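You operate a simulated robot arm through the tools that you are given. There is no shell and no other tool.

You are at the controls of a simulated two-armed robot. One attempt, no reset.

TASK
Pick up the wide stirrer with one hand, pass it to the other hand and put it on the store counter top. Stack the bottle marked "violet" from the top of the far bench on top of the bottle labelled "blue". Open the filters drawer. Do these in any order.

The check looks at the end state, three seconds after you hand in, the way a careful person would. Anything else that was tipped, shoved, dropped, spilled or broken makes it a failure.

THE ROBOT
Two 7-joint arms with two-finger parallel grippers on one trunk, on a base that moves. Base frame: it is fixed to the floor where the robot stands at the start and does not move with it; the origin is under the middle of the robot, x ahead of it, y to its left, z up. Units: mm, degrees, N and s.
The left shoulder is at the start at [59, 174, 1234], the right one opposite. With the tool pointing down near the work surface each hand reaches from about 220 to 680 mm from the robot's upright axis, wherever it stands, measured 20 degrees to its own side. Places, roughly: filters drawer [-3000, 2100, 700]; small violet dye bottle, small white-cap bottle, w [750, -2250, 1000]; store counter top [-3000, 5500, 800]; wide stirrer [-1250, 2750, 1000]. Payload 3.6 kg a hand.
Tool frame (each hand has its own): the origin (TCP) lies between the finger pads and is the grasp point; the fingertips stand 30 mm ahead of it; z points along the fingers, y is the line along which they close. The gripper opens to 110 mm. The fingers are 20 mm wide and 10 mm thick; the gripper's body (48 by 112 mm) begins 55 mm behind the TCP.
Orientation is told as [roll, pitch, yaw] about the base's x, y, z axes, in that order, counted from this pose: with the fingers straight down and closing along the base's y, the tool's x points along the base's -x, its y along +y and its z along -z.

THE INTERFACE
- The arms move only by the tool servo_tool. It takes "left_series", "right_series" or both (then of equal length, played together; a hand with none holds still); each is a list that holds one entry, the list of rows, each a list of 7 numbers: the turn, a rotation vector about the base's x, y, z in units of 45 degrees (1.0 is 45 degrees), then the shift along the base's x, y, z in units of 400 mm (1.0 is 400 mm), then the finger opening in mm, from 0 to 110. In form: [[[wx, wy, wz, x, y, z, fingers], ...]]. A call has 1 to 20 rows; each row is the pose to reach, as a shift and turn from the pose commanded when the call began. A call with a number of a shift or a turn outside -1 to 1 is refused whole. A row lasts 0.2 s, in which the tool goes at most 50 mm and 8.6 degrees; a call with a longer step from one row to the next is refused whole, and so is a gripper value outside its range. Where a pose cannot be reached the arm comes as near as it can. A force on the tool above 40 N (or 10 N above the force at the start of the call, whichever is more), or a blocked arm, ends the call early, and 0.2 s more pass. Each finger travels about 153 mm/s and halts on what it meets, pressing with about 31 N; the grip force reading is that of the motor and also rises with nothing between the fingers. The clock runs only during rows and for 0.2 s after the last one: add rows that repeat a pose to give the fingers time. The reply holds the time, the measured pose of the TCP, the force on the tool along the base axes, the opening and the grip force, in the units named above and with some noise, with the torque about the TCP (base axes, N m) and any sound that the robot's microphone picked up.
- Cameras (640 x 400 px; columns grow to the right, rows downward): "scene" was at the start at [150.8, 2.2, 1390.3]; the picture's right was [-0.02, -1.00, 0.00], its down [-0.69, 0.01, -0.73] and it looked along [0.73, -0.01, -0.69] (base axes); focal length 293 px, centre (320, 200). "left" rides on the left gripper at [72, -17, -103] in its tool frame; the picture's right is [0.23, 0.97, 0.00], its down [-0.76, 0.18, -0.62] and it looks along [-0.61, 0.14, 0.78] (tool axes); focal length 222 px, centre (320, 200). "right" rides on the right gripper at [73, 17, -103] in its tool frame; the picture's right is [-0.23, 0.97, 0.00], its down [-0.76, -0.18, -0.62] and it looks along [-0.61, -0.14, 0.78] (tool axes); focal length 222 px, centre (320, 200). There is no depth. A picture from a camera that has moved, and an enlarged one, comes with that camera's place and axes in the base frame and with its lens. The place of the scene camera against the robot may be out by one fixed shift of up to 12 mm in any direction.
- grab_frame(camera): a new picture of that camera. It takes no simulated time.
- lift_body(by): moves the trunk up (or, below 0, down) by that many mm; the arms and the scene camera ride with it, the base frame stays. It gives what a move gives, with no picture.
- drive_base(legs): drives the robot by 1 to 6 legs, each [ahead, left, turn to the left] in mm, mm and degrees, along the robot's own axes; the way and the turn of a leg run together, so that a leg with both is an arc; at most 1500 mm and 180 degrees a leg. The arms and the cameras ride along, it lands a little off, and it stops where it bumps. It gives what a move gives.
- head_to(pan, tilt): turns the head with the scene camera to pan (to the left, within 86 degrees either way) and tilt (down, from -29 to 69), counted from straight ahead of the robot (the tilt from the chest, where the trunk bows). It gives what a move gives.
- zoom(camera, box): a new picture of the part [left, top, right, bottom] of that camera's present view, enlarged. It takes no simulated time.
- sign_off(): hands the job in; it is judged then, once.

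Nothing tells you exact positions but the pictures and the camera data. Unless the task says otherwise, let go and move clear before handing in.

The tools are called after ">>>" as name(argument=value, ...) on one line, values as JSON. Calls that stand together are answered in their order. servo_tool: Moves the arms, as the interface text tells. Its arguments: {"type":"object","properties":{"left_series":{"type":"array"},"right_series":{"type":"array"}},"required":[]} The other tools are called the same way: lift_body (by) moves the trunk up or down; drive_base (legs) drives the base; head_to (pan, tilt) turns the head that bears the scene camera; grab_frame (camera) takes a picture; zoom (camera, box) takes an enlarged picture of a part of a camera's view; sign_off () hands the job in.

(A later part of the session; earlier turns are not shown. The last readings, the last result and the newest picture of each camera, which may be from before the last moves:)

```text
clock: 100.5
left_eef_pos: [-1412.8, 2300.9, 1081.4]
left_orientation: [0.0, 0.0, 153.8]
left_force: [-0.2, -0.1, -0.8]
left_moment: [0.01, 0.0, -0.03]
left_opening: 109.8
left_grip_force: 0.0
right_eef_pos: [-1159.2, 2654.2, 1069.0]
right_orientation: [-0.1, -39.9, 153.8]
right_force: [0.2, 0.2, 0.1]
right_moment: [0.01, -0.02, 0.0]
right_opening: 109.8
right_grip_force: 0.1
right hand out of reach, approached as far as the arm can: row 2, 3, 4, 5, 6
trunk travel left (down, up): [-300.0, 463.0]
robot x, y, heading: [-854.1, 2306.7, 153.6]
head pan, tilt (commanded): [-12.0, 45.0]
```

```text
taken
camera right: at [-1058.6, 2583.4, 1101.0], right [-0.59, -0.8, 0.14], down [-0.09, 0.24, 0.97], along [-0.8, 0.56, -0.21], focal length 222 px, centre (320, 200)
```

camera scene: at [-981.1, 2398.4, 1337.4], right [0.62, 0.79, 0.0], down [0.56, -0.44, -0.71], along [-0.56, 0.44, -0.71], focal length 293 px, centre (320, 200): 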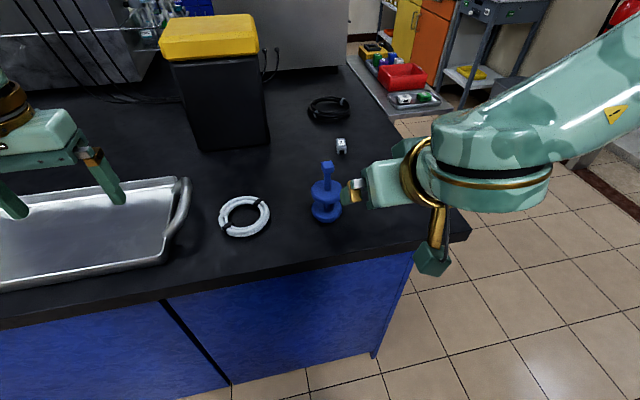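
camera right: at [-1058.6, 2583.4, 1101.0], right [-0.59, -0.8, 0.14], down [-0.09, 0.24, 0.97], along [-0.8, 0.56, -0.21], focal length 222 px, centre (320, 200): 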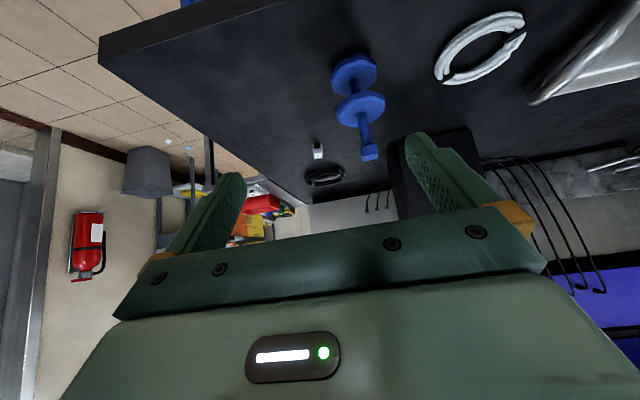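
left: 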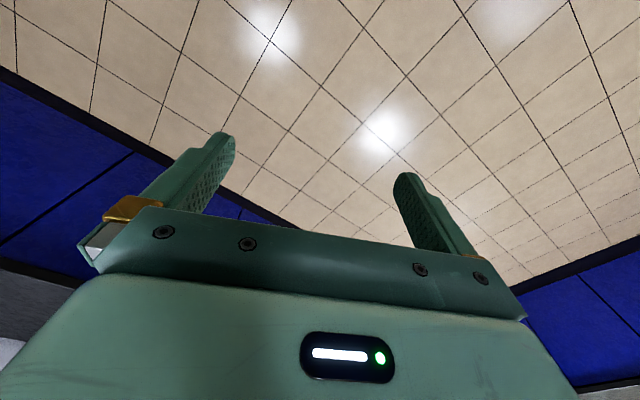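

The hand settled at 40° tilt, clear of everything. I continue tilting to 75° and go to a pre-grasp point about 100 mm short of the stirrer's stem.

>>> servo_tool(right_series=[[[0.069, 0.139, 0, -0.0375, 0, -0.0525, 110], [0.138, 0.279, 0, -0.075, 0, -0.105, 110], [0.207, 0.418, 0, -0.1125, 0, -0.1575, 110], [0.276, 0.558, 0, -0.15, -0.001, -0.21, 110], [0.345, 0.697, 0, -0.1875, -0.001, -0.2625, 110], [0.345, 0.697, 0, -0.1875, -0.001, -0.2625, 110]]])

>>> grab_frame(camera="scene")

>>> grab_frame(camera="right")

```text
clock: 102.0
left_eef_pos: [-1414.8, 2301.7, 1080.2]
left_orientation: [0.0, 0.1, 153.7]
left_force: [0.2, -0.4, -0.5]
left_moment: [-0.01, -0.04, 0.04]
left_opening: 109.8
left_grip_force: 0.0
right_eef_pos: [-1208.6, 2668.8, 1181.0]
right_orientation: [-0.5, -70.2, 153.9]
right_force: [0.0, 0.2, -1.4]
right_moment: [0.0, 0.0, -0.03]
right_opening: 110.2
right_grip_force: 0.1
right hand out of reach, approached as far as the arm can: row 1, 2, 3, 4, 5, 6
trunk travel left (down, up): [-300.0, 463.0]
robot x, y, heading: [-857.6, 2310.0, 153.9]
head pan, tilt (commanded): [-12.0, 45.0]
```

```text
taken
camera scene: at [-983.3, 2399.7, 1336.9], right [0.62, 0.79, 0.0], down [0.56, -0.44, -0.71], along [-0.55, 0.44, -0.71], focal length 293 px, centre (320, 200)
```

scene: 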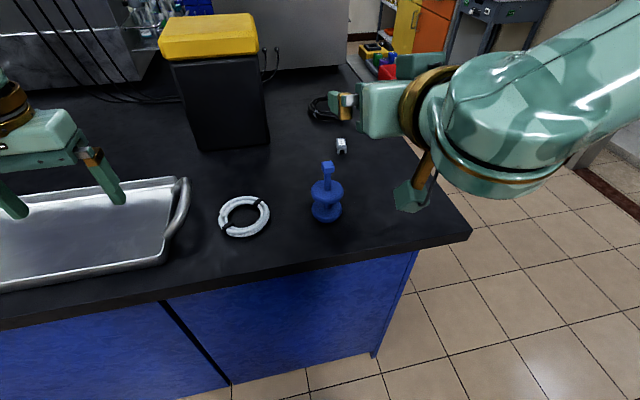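

```text
taken
camera right: at [-1107.0, 2598.0, 1146.3], right [-0.51, -0.84, 0.21], down [0.37, 0.01, 0.93], along [-0.78, 0.55, 0.3], focal length 222 px, centre (320, 200)
```

right: 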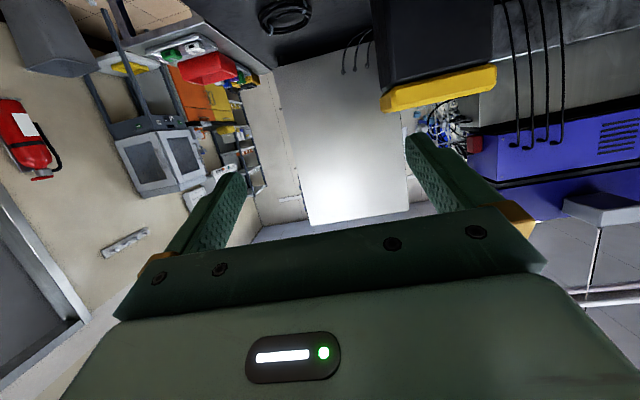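

The arm hit its minimum shoulder-to-wrist distance, not a real obstacle. I back the base up 60 mm for room, then move the hand forward before lowering it.

>>> drive_base(legs=[[-60, 0, 0]])

>>> zoom(camera="scene", box=[270, 130, 390, 220])

>>> grab_frame(camera="scene")

```text
clock: 102.9
left_eef_pos: [-1357.5, 2273.8, 1081.2]
left_orientation: [0.1, -0.1, 153.8]
left_force: [1.2, -0.8, -0.2]
left_moment: [0.04, 0.05, -0.05]
left_opening: 110.2
left_grip_force: 0.1
right_eef_pos: [-1152.0, 2641.0, 1180.9]
right_orientation: [-0.5, -70.2, 153.9]
right_force: [0.2, -1.0, 0.3]
right_moment: [0.0, -0.01, 0.02]
right_opening: 109.9
right_grip_force: 0.1
trunk travel left (down, up): [-300.0, 463.0]
robot x, y, heading: [-797.5, 2281.6, 153.7]
head pan, tilt (commanded): [-12.0, 45.0]
```

```text
4.44 times, centred on (330, 175) of scene
camera zoom: at [-925.4, 2371.0, 1337.5], right [0.62, 0.79, 0.0], down [0.55, -0.44, -0.71], along [-0.56, 0.44, -0.71], focal length 1304 px, centre (276, 311)
```

zoom: 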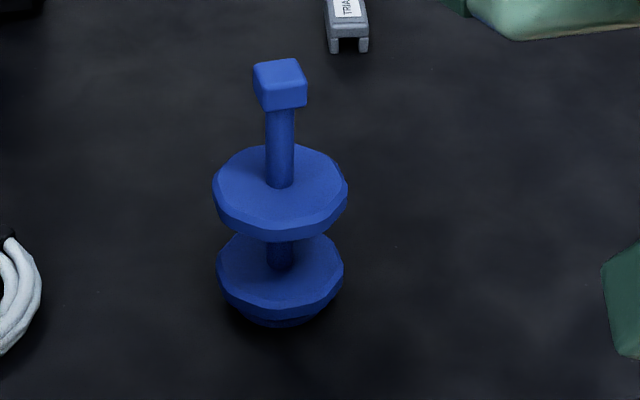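

```text
taken
camera scene: at [-925.4, 2371.0, 1337.5], right [0.62, 0.79, 0.0], down [0.55, -0.44, -0.71], along [-0.56, 0.44, -0.71], focal length 293 px, centre (320, 200)
```

scene: 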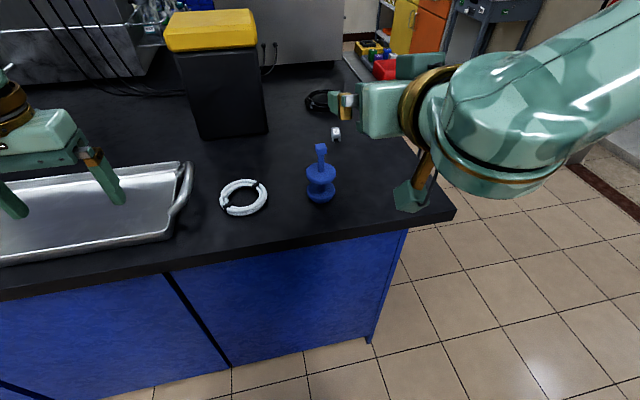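

The stirrer is at about [-1323, 2695] with disc top ≈917, head 965–986. I bring the right hand forward and down to the pre-grasp point 100 mm in front of the stem.

>>> servo_tool(right_series=[[[0.017, 0.034, 0, -0.049, 0.0054, -0.05, 110], [0.034, 0.068, 0, -0.098, 0.0108, -0.1, 110], [0.05, 0.102, 0, -0.147, 0.016, -0.15, 110], [0.067, 0.1355, 0, -0.196, 0.0215, -0.2, 110], [0.067, 0.1355, 0, -0.196, 0.0215, -0.3, 110], [0.067, 0.1355, 0, -0.196, 0.0215, -0.4, 110], [0.067, 0.1355, 0, -0.196, 0.0215, -0.48, 110], [0.067, 0.1355, 0, -0.196, 0.0215, -0.535, 110], [0.067, 0.1355, 0, -0.196, 0.0215, -0.535, 110]]])

>>> grab_frame(camera="scene")

>>> grab_frame(camera="right")

```text
clock: 104.9
left_eef_pos: [-1358.5, 2274.2, 1079.7]
left_orientation: [0.0, 0.0, 153.8]
left_force: [0.5, 0.6, 0.1]
left_moment: [-0.01, 0.0, 0.0]
left_opening: 109.9
left_grip_force: 0.0
right_eef_pos: [-1219.4, 2673.5, 1229.3]
right_orientation: [-0.6, -76.2, 154.0]
right_force: [0.8, -1.2, -0.3]
right_moment: [0.04, 0.0, -0.01]
right_opening: 109.9
right_grip_force: 0.1
right hand out of reach, approached as far as the arm can: row 1, 2, 3, 4, 5, 6, 7, 8, 9
trunk travel left (down, up): [-300.0, 463.0]
robot x, y, heading: [-800.8, 2285.2, 154.0]
head pan, tilt (commanded): [-12.0, 45.0]
```

```text
taken
camera scene: at [-927.4, 2372.0, 1337.2], right [0.62, 0.79, 0.0], down [0.56, -0.44, -0.71], along [-0.56, 0.44, -0.71], focal length 293 px, centre (320, 200)
```

scene: 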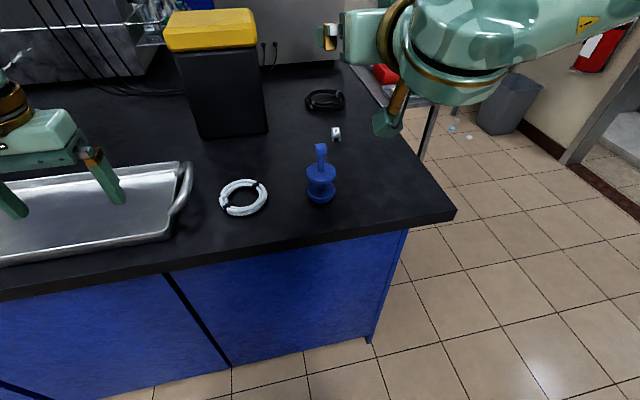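

```text
taken
camera right: at [-1121.5, 2605.1, 1183.7], right [-0.49, -0.85, 0.22], down [0.46, -0.03, 0.89], along [-0.75, 0.53, 0.4], focal length 222 px, centre (320, 200)
```

right: 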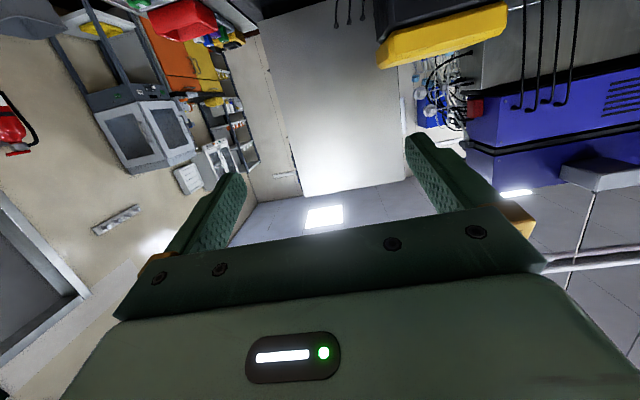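

The forward-pointing pose is limited by the wrist at low height. I test a pose with the fingers pointing forward-left (more in line with the right forearm), in free space well above the stirrer.

>>> servo_tool(right_series=[[[0, 0, 0.167, 0, 0, 0, 110], [0, 0, 0.333, 0, 0, 0, 110], [0, 0, 0.5, 0, 0, 0, 110], [0, 0, 0.667, 0, 0, 0, 110], [0, 0, 0.833, 0, 0, 0, 110], [0, 0, 1.0, 0, 0, 0, 110], [0, 0, 1.0, 0, 0, 0, 110]]])

>>> servo_tool(right_series=[[[0, 0, 0, 0, 0, -0.1, 110], [0, 0, 0, 0, 0, -0.2, 110], [0, 0, 0, 0, 0, -0.3, 110], [0, 0, 0, 0, 0, -0.4, 110], [0, 0, 0, 0, 0, -0.5, 110], [0, 0, 0, 0, 0, -0.5, 110]]])

>>> grab_frame(camera="scene")

>>> grab_frame(camera="right")

```text
clock: 106.5
left_eef_pos: [-1359.3, 2274.8, 1080.9]
left_orientation: [0.0, 0.0, 153.8]
left_force: [-0.4, 1.6, 0.2]
left_moment: [0.02, -0.01, 0.0]
left_opening: 110.0
left_grip_force: 0.1
right_eef_pos: [-1216.8, 2674.4, 1234.7]
right_orientation: [-0.5, -76.9, -161.1]
right_force: [-0.3, -0.8, -0.5]
right_moment: [0.0, -0.01, 0.0]
right_opening: 110.1
right_grip_force: 0.0
right hand out of reach, approached as far as the arm can: row 1, 2
trunk travel left (down, up): [-300.0, 463.0]
robot x, y, heading: [-800.8, 2282.7, 153.7]
head pan, tilt (commanded): [-12.0, 45.0]
```

```text
clock: 107.9
left_eef_pos: [-1359.0, 2275.0, 1081.4]
left_orientation: [0.0, -0.1, 153.8]
left_force: [0.6, -0.9, 0.3]
left_moment: [0.01, -0.01, 0.0]
left_opening: 110.0
left_grip_force: 0.2
right_eef_pos: [-1204.6, 2701.6, 1104.3]
right_orientation: [-0.4, -76.6, -161.0]
right_force: [-0.1, 0.2, -0.2]
right_moment: [-0.01, -0.03, 0.01]
right_opening: 110.2
right_grip_force: 0.1
right hand out of reach, approached as far as the arm can: row 4, 5, 6
trunk travel left (down, up): [-300.0, 463.0]
robot x, y, heading: [-798.5, 2285.2, 153.9]
head pan, tilt (commanded): [-12.0, 45.0]
```

```text
taken
camera scene: at [-927.5, 2371.8, 1337.2], right [0.62, 0.79, 0.0], down [0.56, -0.44, -0.71], along [-0.56, 0.44, -0.71], focal length 293 px, centre (320, 200)
```

scene: 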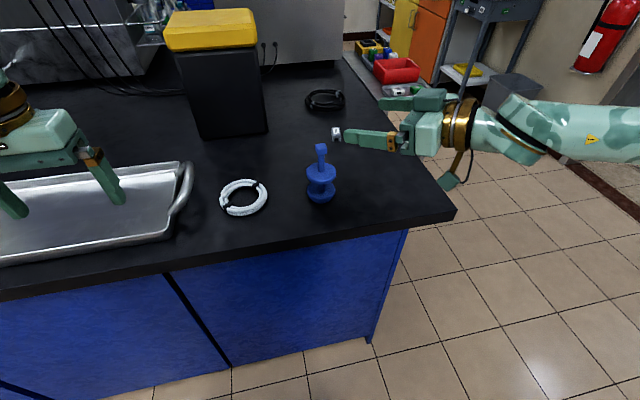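

```text
taken
camera right: at [-1089.2, 2721.8, 1057.6], right [0.26, -0.94, 0.22], down [0.35, 0.3, 0.89], along [-0.9, -0.15, 0.41], focal length 222 px, centre (320, 200)
```

right: 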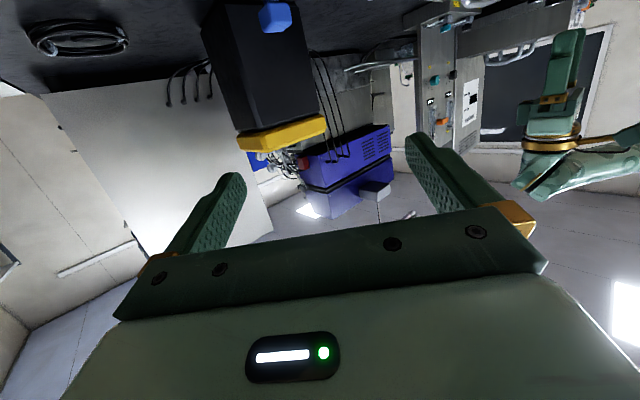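

With the fingers pointing forward-left the arm gets lower; lowering the trunk will bring it to the stem height. First I retract and raise the left hand so that it stays clear of the island.

>>> servo_tool(left_series=[[[0, 0, 0, 0.08, -0.04, 0.04, 110], [0, 0, 0, 0.16, -0.08, 0.08, 110], [0, 0, 0, 0.25, -0.125, 0.12, 110], [0, 0, 0, 0.33, -0.165, 0.15, 110], [0, 0, 0, 0.38, -0.19, 0.15, 110], [0, 0, 0, 0.38, -0.19, 0.15, 110]]])

>>> lift_body(by=-100)

>>> grab_frame(camera="scene")

>>> grab_frame(camera="right")

```text
clock: 109.3
left_eef_pos: [-1207.8, 2198.7, 1142.7]
left_orientation: [0.0, -0.1, 153.8]
left_force: [0.3, 0.0, -0.4]
left_moment: [-0.02, -0.01, -0.02]
left_opening: 109.9
left_grip_force: 0.0
right_eef_pos: [-1205.4, 2701.8, 1104.5]
right_orientation: [-0.3, -76.6, -161.1]
right_force: [-0.3, -0.1, -1.0]
right_moment: [-0.02, -0.03, 0.01]
right_opening: 110.2
right_grip_force: 0.0
trunk travel left (down, up): [-300.0, 463.0]
robot x, y, heading: [-798.6, 2278.1, 153.9]
head pan, tilt (commanded): [-12.0, 45.0]
```

```text
clock: 110.7
left_eef_pos: [-1206.9, 2198.2, 1040.2]
left_orientation: [0.0, -0.1, 153.8]
left_force: [-0.3, 0.1, 0.2]
left_moment: [0.01, 0.01, 0.03]
left_opening: 110.1
left_grip_force: 0.0
right_eef_pos: [-1202.9, 2699.1, 1002.2]
right_orientation: [-0.8, -77.0, -160.8]
right_force: [0.5, 0.1, 0.0]
right_moment: [0.01, -0.01, 0.0]
right_opening: 109.9
right_grip_force: 0.0
trunk travel left (down, up): [-200.0, 563.0]
robot x, y, heading: [-798.1, 2282.0, 153.8]
head pan, tilt (commanded): [-12.0, 45.0]
```

```text
taken
camera scene: at [-969.9, 2393.0, 1234.2], right [0.62, 0.79, 0.0], down [0.56, -0.44, -0.71], along [-0.56, 0.44, -0.71], focal length 293 px, centre (320, 200)
```

scene: 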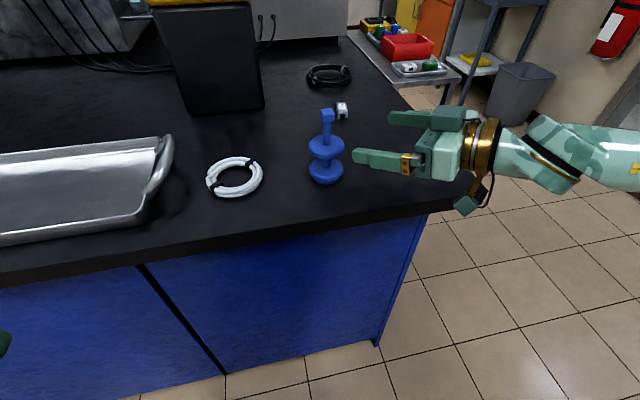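

```text
taken
camera right: at [-1087.7, 2719.5, 954.3], right [0.26, -0.94, 0.22], down [0.36, 0.3, 0.88], along [-0.9, -0.15, 0.42], focal length 222 px, centre (320, 200)
```

right: 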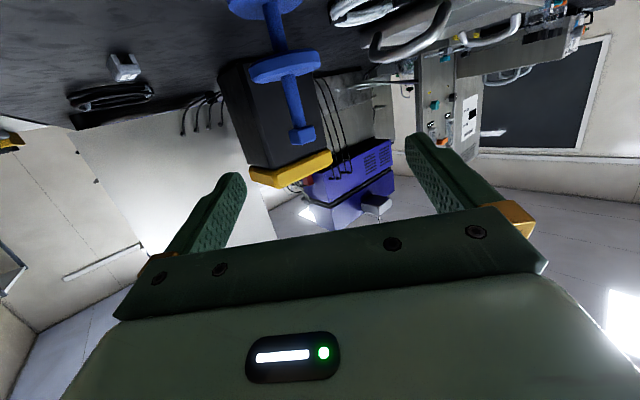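

The hand is now at 1002 with the right orientation. I lower the trunk another 60 mm to stem height.

>>> lift_body(by=-60)

>>> grab_frame(camera="scene")

>>> grab_frame(camera="right")

>>> zoom(camera="scene", box=[290, 70, 430, 190])

```text
clock: 111.7
left_eef_pos: [-1214.4, 2201.6, 973.7]
left_orientation: [0.1, 1.5, 153.7]
left_force: [1.0, -0.7, -0.2]
left_moment: [0.04, 0.02, -0.02]
left_opening: 110.3
left_grip_force: 0.0
right_eef_pos: [-1203.9, 2699.0, 942.0]
right_orientation: [-0.9, -77.0, -160.8]
right_force: [0.0, 0.0, 0.3]
right_moment: [0.03, -0.02, 0.03]
right_opening: 110.1
right_grip_force: 0.1
trunk travel left (down, up): [-140.0, 623.0]
robot x, y, heading: [-798.1, 2283.7, 153.7]
head pan, tilt (commanded): [-12.0, 45.0]
```

```text
taken
camera scene: at [-1000.2, 2408.0, 1171.0], right [0.62, 0.79, 0.0], down [0.56, -0.44, -0.71], along [-0.56, 0.44, -0.71], focal length 293 px, centre (320, 200)
```

scene: 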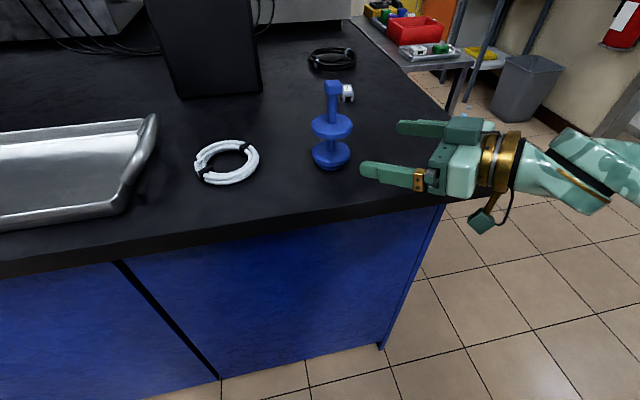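

```text
taken
camera right: at [-1087.4, 2719.5, 894.4], right [0.26, -0.94, 0.22], down [0.36, 0.3, 0.88], along [-0.9, -0.15, 0.42], focal length 222 px, centre (320, 200)
```

right: 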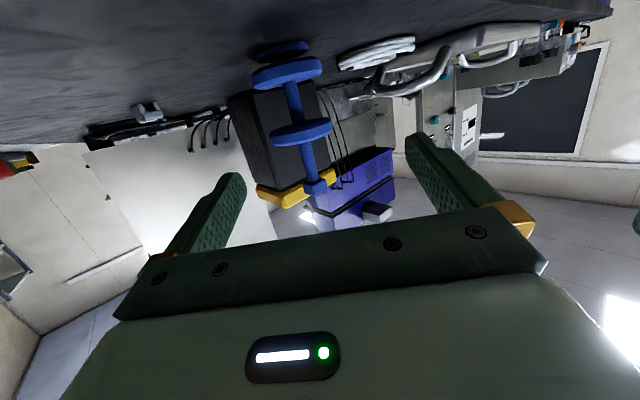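

```text
3.33 times, centred on (360, 130) of scene
camera zoom: at [-1000.2, 2408.0, 1171.0], right [0.62, 0.79, 0.0], down [0.56, -0.44, -0.71], along [-0.56, 0.44, -0.71], focal length 978 px, centre (187, 433)
```

zoom: 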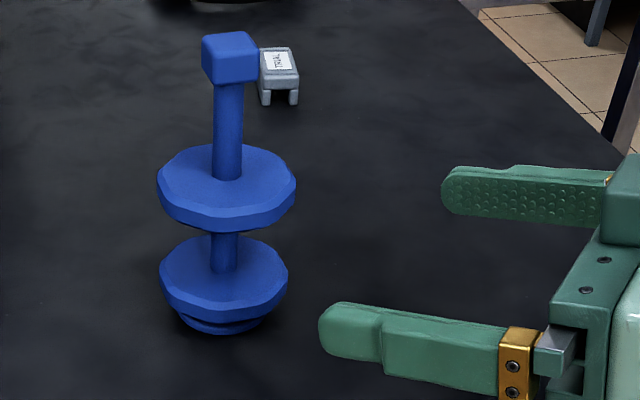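

The stirrer's stem is nearly level with the fingers. I zoom through the wrist camera and scene camera to measure the remaining offsets accurately.

>>> zoom(camera="right", box=[230, 30, 390, 230])

>>> head_to(pan=-14, tilt=32)

>>> zoom(camera="scene", box=[280, 130, 440, 260])

>>> zoom(camera="left", box=[0, 0, 640, 400])

```text
2.00 times, centred on (310, 130) of right
camera zoom: at [-1087.4, 2719.5, 894.4], right [0.26, -0.94, 0.22], down [0.36, 0.3, 0.88], along [-0.9, -0.15, 0.42], focal length 444 px, centre (340, 340)
```

zoom: 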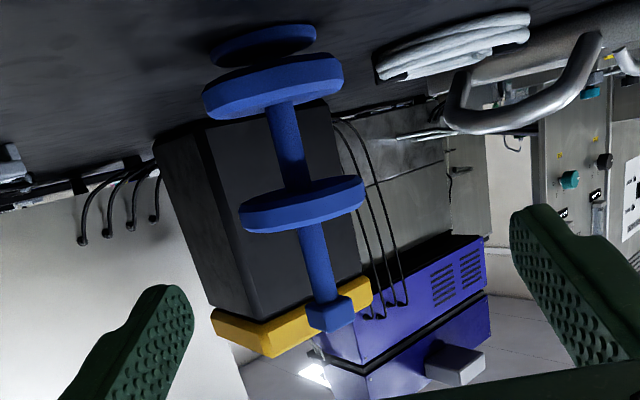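

```text
clock: 112.4
left_eef_pos: [-1214.2, 2203.3, 974.1]
left_orientation: [0.1, 1.4, 153.7]
left_force: [0.1, -0.3, 0.3]
left_moment: [-0.02, -0.01, -0.02]
left_opening: 110.1
left_grip_force: 0.1
right_eef_pos: [-1203.7, 2699.5, 940.3]
right_orientation: [-0.7, -76.9, -161.2]
right_force: [-0.5, 0.2, 0.1]
right_moment: [0.03, 0.0, 0.03]
right_opening: 109.8
right_grip_force: 0.1
trunk travel left (down, up): [-140.0, 623.0]
robot x, y, heading: [-800.7, 2283.0, 153.9]
head pan, tilt (commanded): [-14.0, 32.0]
```

```text
3.08 times, centred on (360, 195) of scene
camera zoom: at [-1005.7, 2416.0, 1190.1], right [0.65, 0.76, 0.0], down [0.41, -0.34, -0.85], along [-0.65, 0.55, -0.53], focal length 902 px, centre (197, 215)
```

zoom: 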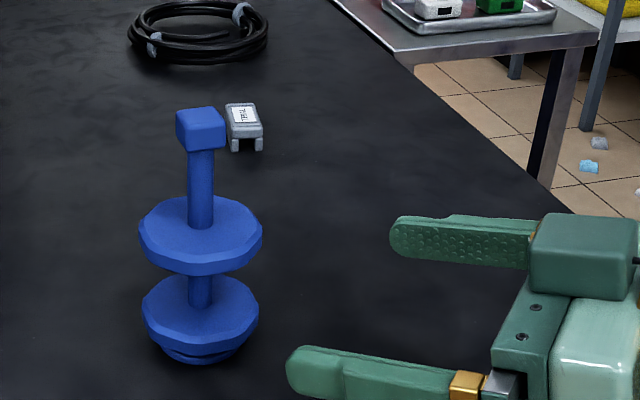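

```text
1.00 times, centred on (320, 200) of left (not enlarged: the box is as wide or as high as the picture)
camera zoom: at [-1143.3, 2185.7, 1078.1], right [-0.23, -0.97, 0.01], down [-0.78, 0.18, 0.6], along [-0.59, 0.13, -0.8], focal length 222 px, centre (320, 200)
```

zoom: 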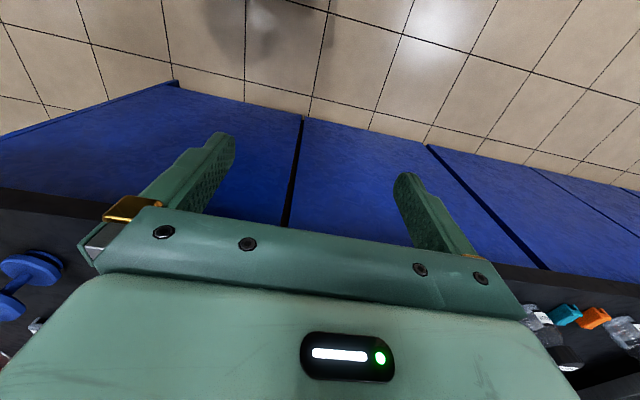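

Both cameras suggest the hand sits slightly lower and off to one side of the stem. I correct by ~20 mm sideways and 10 mm up while moving 40 mm closer, then re-measure with the wrist camera.

>>> servo_tool(right_series=[[[0, 0, 0, -0.018, 0.052, 0.025, 110], [0, 0, 0, -0.065, 0.035, 0.025, 110], [0, 0, 0, -0.1125, 0.019, 0.025, 110], [0, 0, 0, -0.1125, 0.019, 0.025, 110]]])

>>> zoom(camera="right", box=[200, 0, 440, 240])

>>> zoom(camera="scene", box=[280, 130, 440, 260])

```text
clock: 113.4
left_eef_pos: [-1214.6, 2202.8, 975.5]
left_orientation: [0.0, 1.6, 153.7]
left_force: [1.2, -0.1, -0.5]
left_moment: [0.02, 0.0, 0.04]
left_opening: 110.0
left_grip_force: 0.1
right_eef_pos: [-1249.6, 2706.5, 951.4]
right_orientation: [-0.7, -77.0, -161.0]
right_force: [-0.3, -0.1, -1.1]
right_moment: [0.03, -0.02, 0.03]
right_opening: 110.1
right_grip_force: 0.0
trunk travel left (down, up): [-140.0, 623.0]
robot x, y, heading: [-800.6, 2284.4, 153.6]
head pan, tilt (commanded): [-14.0, 32.0]
```

```text
1.67 times, centred on (320, 120) of right
camera zoom: at [-1134.1, 2728.0, 903.5], right [0.26, -0.94, 0.22], down [0.36, 0.3, 0.88], along [-0.9, -0.15, 0.41], focal length 370 px, centre (320, 333)
```

zoom: 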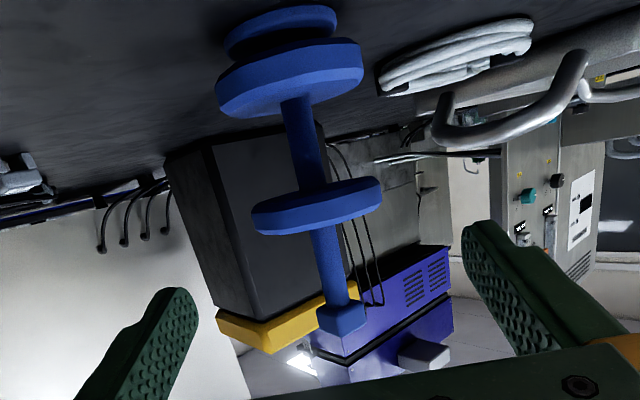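

```text
3.08 times, centred on (360, 195) of scene
camera zoom: at [-1005.6, 2416.0, 1190.1], right [0.65, 0.76, 0.0], down [0.4, -0.34, -0.85], along [-0.65, 0.55, -0.53], focal length 902 px, centre (197, 215)
```

zoom: 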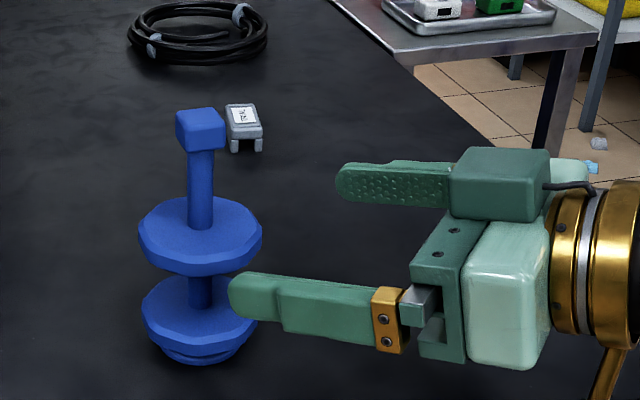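

Corrected estimate (the scene camera reads about 7 mm low): the stem spans z≈929–976 and lies 79 mm straight ahead of the TCP. I advance 45 mm and check the vertical clearance over the disc.

>>> servo_tool(right_series=[[[0, 0, 0, -0.053, -0.0177, -0.0025, 110], [0, 0, 0, -0.107, -0.035, -0.0025, 110], [0, 0, 0, -0.107, -0.035, -0.0025, 110]]])

>>> zoom(camera="right", box=[200, 0, 440, 240])

>>> zoom(camera="scene", box=[280, 130, 440, 260])

```text
clock: 114.2
left_eef_pos: [-1215.2, 2202.2, 973.3]
left_orientation: [0.0, 1.5, 153.8]
left_force: [-0.3, -0.5, 0.4]
left_moment: [0.0, 0.01, -0.04]
left_opening: 109.9
left_grip_force: 0.1
right_eef_pos: [-1293.1, 2695.4, 948.5]
right_orientation: [-0.5, -76.9, -161.1]
right_force: [0.5, -0.5, 0.3]
right_moment: [-0.01, -0.01, 0.01]
right_opening: 109.8
right_grip_force: 0.1
trunk travel left (down, up): [-140.0, 623.0]
robot x, y, heading: [-797.8, 2279.2, 153.7]
head pan, tilt (commanded): [-14.0, 32.0]
```

```text
1.67 times, centred on (320, 120) of right
camera zoom: at [-1176.5, 2715.2, 901.6], right [0.26, -0.94, 0.22], down [0.36, 0.3, 0.88], along [-0.9, -0.15, 0.41], focal length 370 px, centre (320, 333)
```

zoom: 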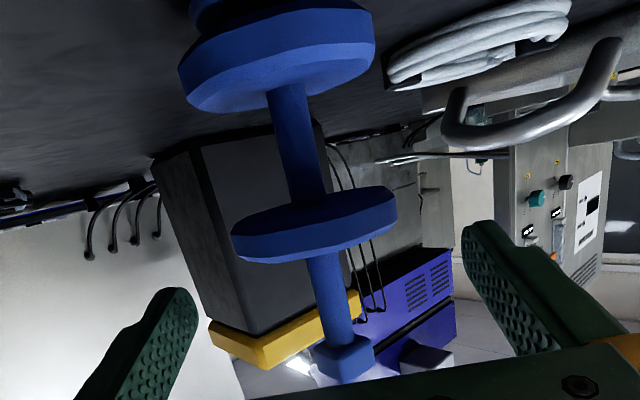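

```text
3.08 times, centred on (360, 195) of scene
camera zoom: at [-1005.6, 2416.1, 1190.1], right [0.65, 0.76, 0.0], down [0.4, -0.34, -0.85], along [-0.65, 0.55, -0.53], focal length 902 px, centre (197, 215)
```

zoom: 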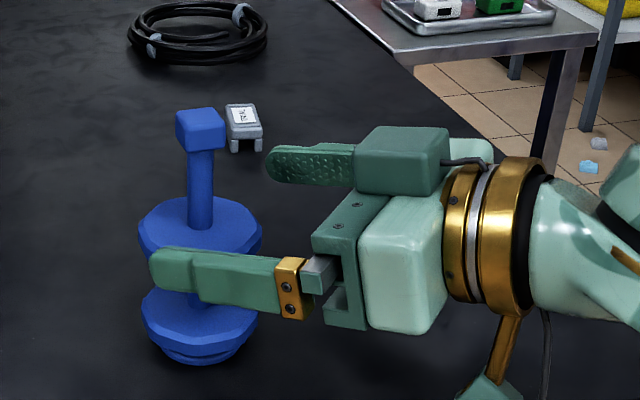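

36 mm to go, lateral error under 2 mm, and finger clearance above the disc about 4 mm. I raise 2 mm and advance to the stem.

>>> servo_tool(right_series=[[[0, 0, 0, 0, 0, 0.005, 110], [0, 0, 0, -0.043, -0.016, 0.005, 110], [0, 0, 0, -0.0855, -0.0325, 0.005, 110], [0, 0, 0, -0.0855, -0.0325, 0.005, 110]]])

>>> zoom(camera="right", box=[200, 0, 440, 240])

>>> zoom(camera="scene", box=[260, 130, 420, 260])

```text
clock: 115.2
left_eef_pos: [-1214.2, 2203.4, 974.0]
left_orientation: [0.0, 1.5, 153.7]
left_force: [0.1, -0.4, 0.0]
left_moment: [-0.01, -0.02, 0.04]
left_opening: 110.2
left_grip_force: 0.0
right_eef_pos: [-1325.4, 2681.2, 951.7]
right_orientation: [-0.5, -76.9, -161.1]
right_force: [0.8, 0.2, -0.3]
right_moment: [-0.01, 0.0, 0.0]
right_opening: 110.2
right_grip_force: 0.0
trunk travel left (down, up): [-140.0, 623.0]
robot x, y, heading: [-801.5, 2282.8, 153.8]
head pan, tilt (commanded): [-14.0, 32.0]
```

```text
1.67 times, centred on (320, 120) of right
camera zoom: at [-1210.4, 2701.0, 904.3], right [0.26, -0.94, 0.22], down [0.36, 0.3, 0.88], along [-0.9, -0.15, 0.41], focal length 370 px, centre (320, 333)
```

zoom: 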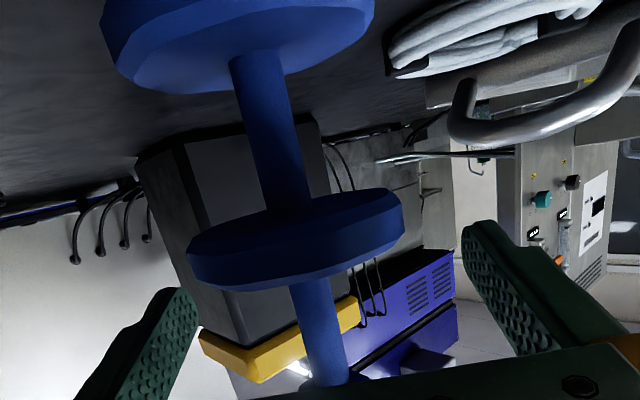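

```text
3.08 times, centred on (340, 195) of scene
camera zoom: at [-1005.7, 2416.0, 1190.1], right [0.65, 0.76, 0.0], down [0.4, -0.34, -0.85], along [-0.65, 0.55, -0.53], focal length 902 px, centre (258, 215)
```

zoom: 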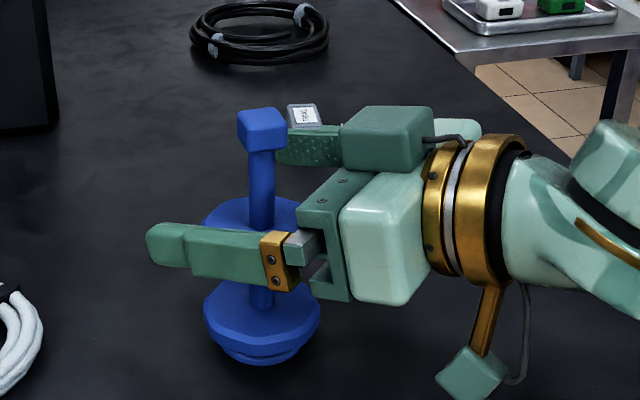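

The stem is on the TCP within about 1 mm and the fingers clear the disc. I make the tiny lateral correction and close on the stem.

>>> servo_tool(right_series=[[[0, 0, 0, -0.001, 0.003, 0, 110], [0, 0, 0, -0.001, 0.003, 0, 70], [0, 0, 0, -0.001, 0.003, 0, 35], [0, 0, 0, -0.001, 0.003, 0, 22], [0, 0, 0, -0.001, 0.003, 0, 17], [0, 0, 0, -0.001, 0.003, 0, 13], [0, 0, 0, -0.001, 0.003, 0, 0], [0, 0, 0, -0.001, 0.003, 0, 0], [0, 0, 0, -0.001, 0.003, 0, 0]]])

>>> grab_frame(camera="right")

>>> zoom(camera="scene", box=[260, 130, 420, 260])

```text
clock: 117.2
left_eef_pos: [-1214.0, 2202.2, 973.2]
left_orientation: [-0.1, 1.6, 153.8]
left_force: [-0.4, -0.6, -1.0]
left_moment: [0.01, -0.02, -0.01]
left_opening: 110.1
left_grip_force: 0.0
right_eef_pos: [-1328.1, 2683.2, 952.2]
right_orientation: [-0.7, -76.9, -161.1]
right_force: [-1.3, -1.1, 1.1]
right_moment: [-0.22, 0.02, -0.01]
right_opening: 13.2
right_grip_force: 31.1
trunk travel left (down, up): [-140.0, 623.0]
robot x, y, heading: [-800.0, 2285.2, 153.8]
head pan, tilt (commanded): [-14.0, 32.0]
```

```text
taken
camera right: at [-1211.0, 2701.9, 904.2], right [0.26, -0.94, 0.22], down [0.36, 0.3, 0.88], along [-0.9, -0.15, 0.41], focal length 222 px, centre (320, 200)
```

right: 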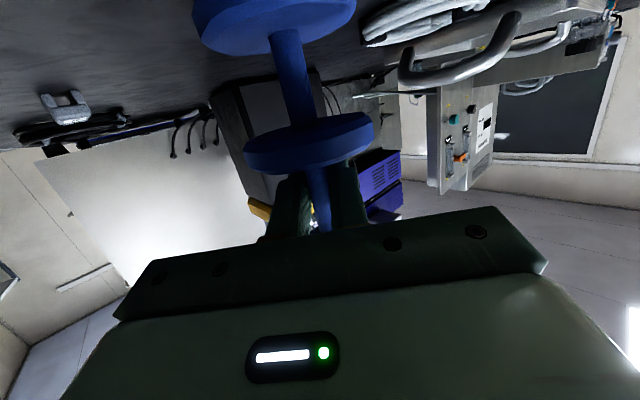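

```text
3.08 times, centred on (340, 195) of scene
camera zoom: at [-1005.8, 2415.9, 1190.1], right [0.65, 0.76, 0.0], down [0.41, -0.34, -0.85], along [-0.65, 0.55, -0.53], focal length 902 px, centre (258, 215)
```

zoom: 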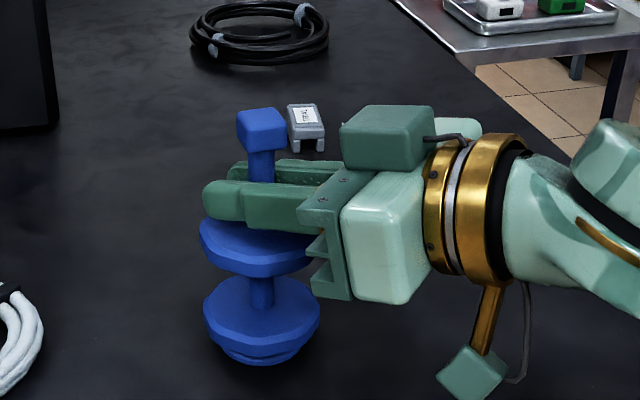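

The stem is firmly held at 13.2 mm. I lift by raising the trunk, which keeps the arm posture.

>>> lift_body(by=160)

>>> grab_frame(camera="scene")

>>> grab_frame(camera="right")

```text
clock: 119.0
left_eef_pos: [-1214.8, 2202.1, 1134.7]
left_orientation: [-0.1, 1.5, 153.9]
left_force: [0.1, -0.1, -0.1]
left_moment: [0.0, -0.03, 0.01]
left_opening: 110.2
left_grip_force: 0.0
right_eef_pos: [-1305.5, 2670.6, 1157.2]
right_orientation: [-18.7, -79.3, -143.3]
right_force: [-0.6, -0.1, -2.8]
right_moment: [-0.03, -0.02, 0.02]
right_opening: 12.7
right_grip_force: 31.1
trunk travel left (down, up): [-300.0, 463.0]
robot x, y, heading: [-803.0, 2282.7, 153.9]
head pan, tilt (commanded): [-14.0, 32.0]
```

```text
taken
camera scene: at [-932.8, 2380.0, 1356.4], right [0.65, 0.76, 0.0], down [0.41, -0.34, -0.85], along [-0.65, 0.55, -0.53], focal length 293 px, centre (320, 200)
```

scene: 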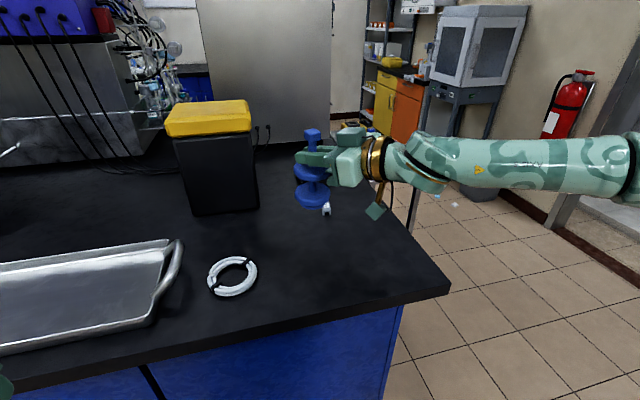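

```text
taken
camera right: at [-1192.3, 2693.3, 1104.7], right [0.27, -0.95, 0.17], down [0.42, 0.27, 0.87], along [-0.87, -0.17, 0.47], focal length 222 px, centre (320, 200)
```

right: 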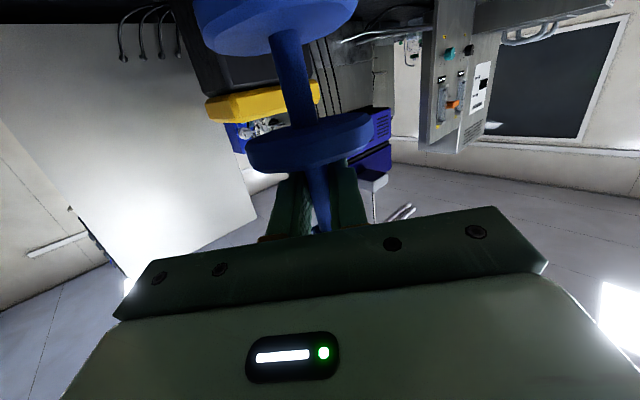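

The stirrer is lifted; raising the trunk left it leaning about 4° toward me. I bring it in front of the chest, correcting the lean.

>>> servo_tool(right_series=[[[-0.008, -0.014, 0, 0.027, -0.09, -0.0175, 0], [-0.016, -0.028, 0, 0.054, -0.18, -0.035, 0], [-0.024, -0.043, 0, 0.081, -0.27, -0.0525, 0], [-0.032, -0.057, 0, 0.108, -0.36, -0.07, 0], [-0.04, -0.071, 0, 0.135, -0.45, -0.0875, 0], [-0.048, -0.085, 0, 0.161, -0.539, -0.105, 0], [-0.048, -0.085, 0, 0.161, -0.539, -0.105, 0]]])

>>> head_to(pan=0, tilt=32)

>>> grab_frame(camera="scene")

>>> grab_frame(camera="right")

>>> grab_frame(camera="left")

```text
clock: 120.6
left_eef_pos: [-1214.0, 2203.9, 1134.3]
left_orientation: [0.0, 1.6, 153.9]
left_force: [-0.2, 0.8, 0.2]
left_moment: [0.03, 0.01, 0.02]
left_opening: 110.0
left_grip_force: 0.1
right_eef_pos: [-1256.0, 2494.7, 1200.1]
right_orientation: [-0.4, -76.5, -161.0]
right_force: [-0.5, 0.7, -3.0]
right_moment: [0.0, -0.01, -0.01]
right_opening: 12.5
right_grip_force: 30.9
right hand out of reach, approached as far as the arm can: row 1, 2, 3, 4, 5, 6, 7
trunk travel left (down, up): [-300.0, 463.0]
robot x, y, heading: [-801.6, 2282.7, 153.7]
head pan, tilt (commanded): [-14.0, 32.0]
```

```text
clock: 121.4
left_eef_pos: [-1214.6, 2202.2, 1133.2]
left_orientation: [-0.1, 1.5, 153.7]
left_force: [-0.8, 0.0, 0.3]
left_moment: [0.0, 0.01, -0.01]
left_opening: 110.2
left_grip_force: 0.1
right_eef_pos: [-1257.9, 2494.9, 1200.0]
right_orientation: [-0.4, -76.5, -160.9]
right_force: [0.3, 0.1, -3.3]
right_moment: [-0.02, -0.02, 0.02]
right_opening: 12.5
right_grip_force: 31.3
trunk travel left (down, up): [-300.0, 463.0]
robot x, y, heading: [-799.7, 2278.6, 153.6]
head pan, tilt (commanded): [0.0, 32.0]
```

```text
taken
camera scene: at [-944.1, 2361.4, 1356.6], right [0.44, 0.9, 0.0], down [0.48, -0.23, -0.85], along [-0.76, 0.38, -0.53], focal length 293 px, centre (320, 200)
```

scene: 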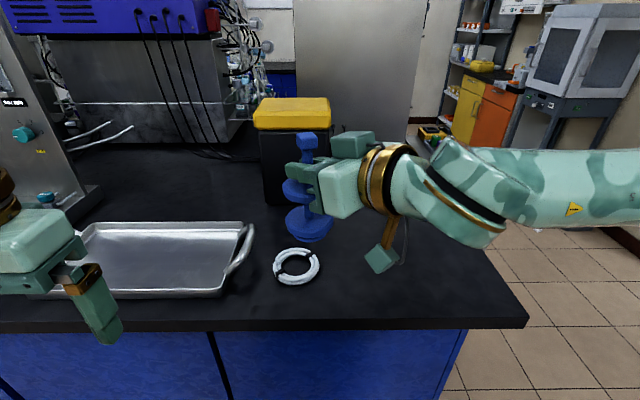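

```text
taken
camera right: at [-1141.0, 2514.6, 1152.8], right [0.26, -0.94, 0.22], down [0.35, 0.3, 0.89], along [-0.9, -0.16, 0.41], focal length 222 px, centre (320, 200)
```

right: 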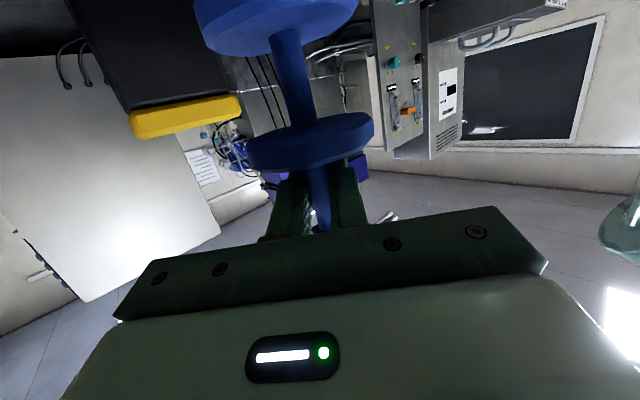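

```text
taken
camera left: at [-1143.5, 2185.7, 1238.1], right [-0.23, -0.97, 0.01], down [-0.78, 0.18, 0.6], along [-0.59, 0.13, -0.8], focal length 222 px, centre (320, 200)
```

left: 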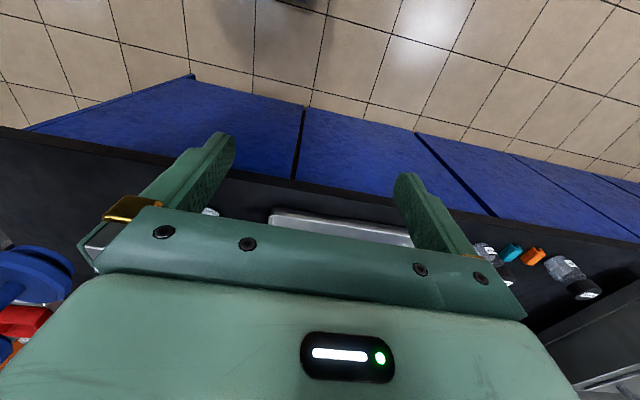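

The stirrer is upright again in front of me with the right hand at about (504 ahead, 11 left, z 1200). The left hand will come from above with a 30° forward tilt to take the square head; first I raise and tilt it off to the left.

>>> servo_tool(left_series=[[[0.062, 0.125, 0, -0.017, 0.038, 0.0835, 80], [0.124, 0.251, 0, -0.033, 0.077, 0.167, 60], [0.187, 0.376, 0, -0.05, 0.115, 0.25, 50], [0.249, 0.502, 0, -0.066, 0.154, 0.334, 50], [0.311, 0.627, 0, -0.083, 0.192, 0.4175, 50], [0.311, 0.627, 0, -0.083, 0.192, 0.4175, 50]]])

>>> grab_frame(camera="scene")

>>> grab_frame(camera="left")

```text
clock: 122.8
left_eef_pos: [-1251.3, 2279.9, 1301.9]
left_orientation: [-0.2, -29.9, 153.9]
left_force: [-0.2, -0.5, -0.9]
left_moment: [-0.02, -0.02, -0.01]
left_opening: 50.3
left_grip_force: 0.0
right_eef_pos: [-1256.8, 2493.6, 1200.3]
right_orientation: [-0.5, -76.4, -160.7]
right_force: [0.3, 0.7, -2.3]
right_moment: [0.01, 0.0, 0.0]
right_opening: 12.8
right_grip_force: 31.2
trunk travel left (down, up): [-300.0, 463.0]
robot x, y, heading: [-800.0, 2284.4, 153.8]
head pan, tilt (commanded): [0.0, 32.0]
```

```text
taken
camera scene: at [-944.5, 2361.1, 1356.5], right [0.44, 0.9, 0.0], down [0.48, -0.23, -0.85], along [-0.76, 0.37, -0.53], focal length 293 px, centre (320, 200)
```

scene: 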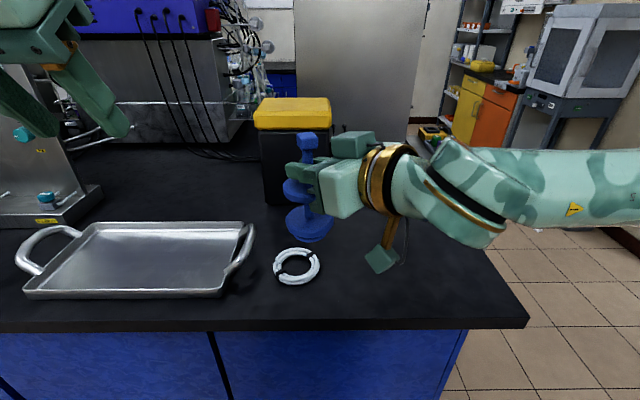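

```text
taken
camera left: at [-1140.0, 2242.7, 1354.4], right [-0.25, -0.96, -0.12], down [-0.39, -0.01, 0.92], along [-0.88, 0.28, -0.37], focal length 222 px, centre (320, 200)
```

left: 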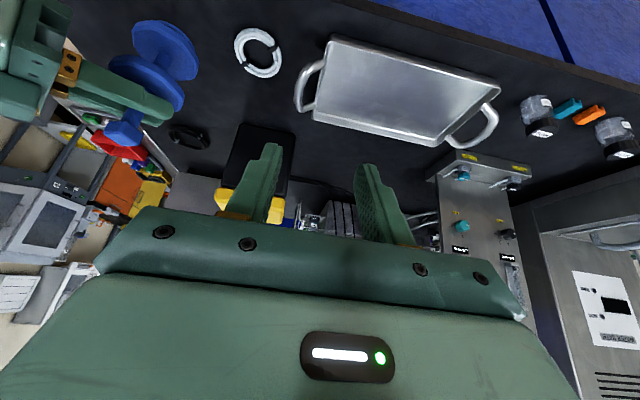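

The left wrist camera confirms the head at about [-1258, 2494, 1235], matching the right hand's pose. I move the left hand to the pre-grasp above and behind it.

>>> servo_tool(left_series=[[[0, 0, 0, 0.0206, 0.0957, 0.012, 50], [0, 0, 0, 0.0411, 0.1914, 0.024, 50], [0, 0, 0, 0.0617, 0.2871, 0.036, 50], [0, 0, 0, 0.0822, 0.3828, 0.048, 50], [0, 0, 0, 0.1028, 0.4785, 0.06, 50], [0, 0, 0, 0.1028, 0.4785, 0.06, 50]]])

>>> grab_frame(camera="scene")

>>> grab_frame(camera="left")

```text
clock: 124.2
left_eef_pos: [-1207.8, 2468.9, 1325.6]
left_orientation: [-0.3, -29.9, 153.8]
left_force: [-0.2, -0.4, -0.1]
left_moment: [0.04, -0.03, 0.01]
left_opening: 50.1
left_grip_force: 0.2
right_eef_pos: [-1257.2, 2492.4, 1200.2]
right_orientation: [-0.6, -76.4, -160.7]
right_force: [0.6, -0.2, -3.0]
right_moment: [0.03, 0.03, 0.0]
right_opening: 12.5
right_grip_force: 30.9
trunk travel left (down, up): [-300.0, 463.0]
robot x, y, heading: [-801.0, 2285.3, 153.7]
head pan, tilt (commanded): [0.0, 32.0]
```

```text
taken
camera scene: at [-944.4, 2360.5, 1356.6], right [0.44, 0.9, 0.0], down [0.48, -0.23, -0.85], along [-0.76, 0.38, -0.53], focal length 293 px, centre (320, 200)
```

scene: 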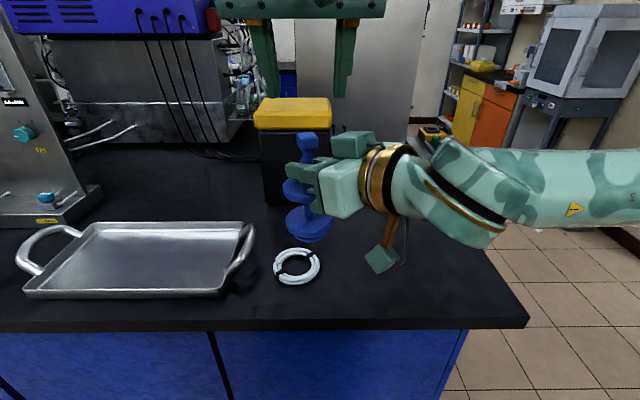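

```text
taken
camera left: at [-1097.3, 2432.6, 1376.9], right [-0.25, -0.96, -0.12], down [-0.39, -0.01, 0.92], along [-0.88, 0.28, -0.38], focal length 222 px, centre (320, 200)
```

left: 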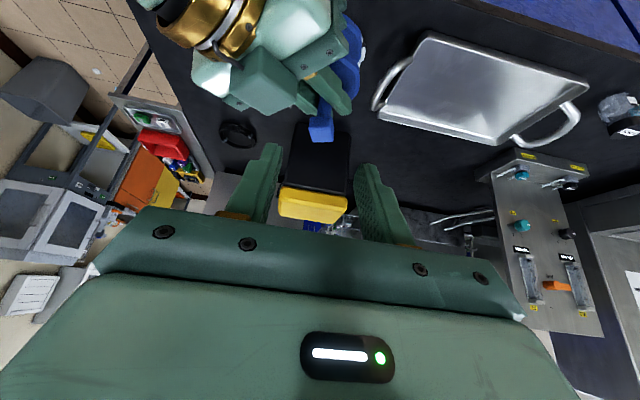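

>>> zoom(camera="left", box=[240, 50, 400, 250])

>>> zoom(camera="scene", box=[230, 40, 390, 250])

```text
2.00 times, centred on (320, 150) of left
camera zoom: at [-1097.3, 2432.6, 1376.9], right [-0.25, -0.96, -0.12], down [-0.39, -0.01, 0.92], along [-0.88, 0.28, -0.38], focal length 444 px, centre (320, 300)
```

zoom: 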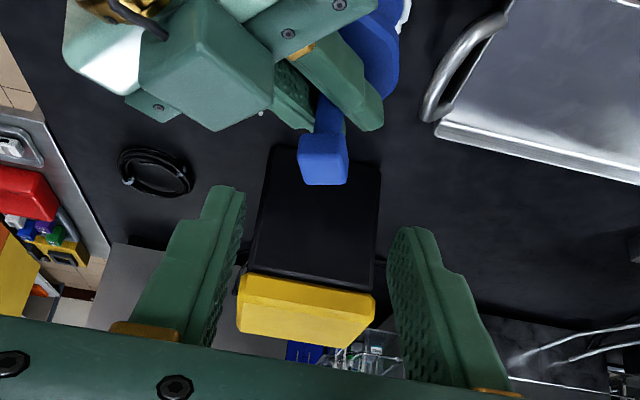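

```text
1.90 times, centred on (310, 145) of scene
camera zoom: at [-944.4, 2360.5, 1356.6], right [0.44, 0.9, 0.0], down [0.48, -0.23, -0.85], along [-0.76, 0.38, -0.53], focal length 559 px, centre (339, 305)
```

zoom: 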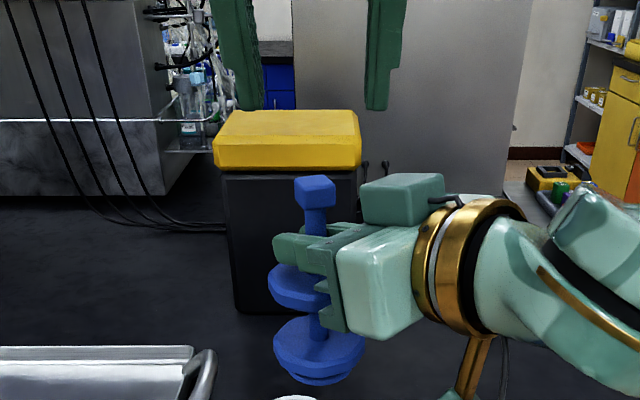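

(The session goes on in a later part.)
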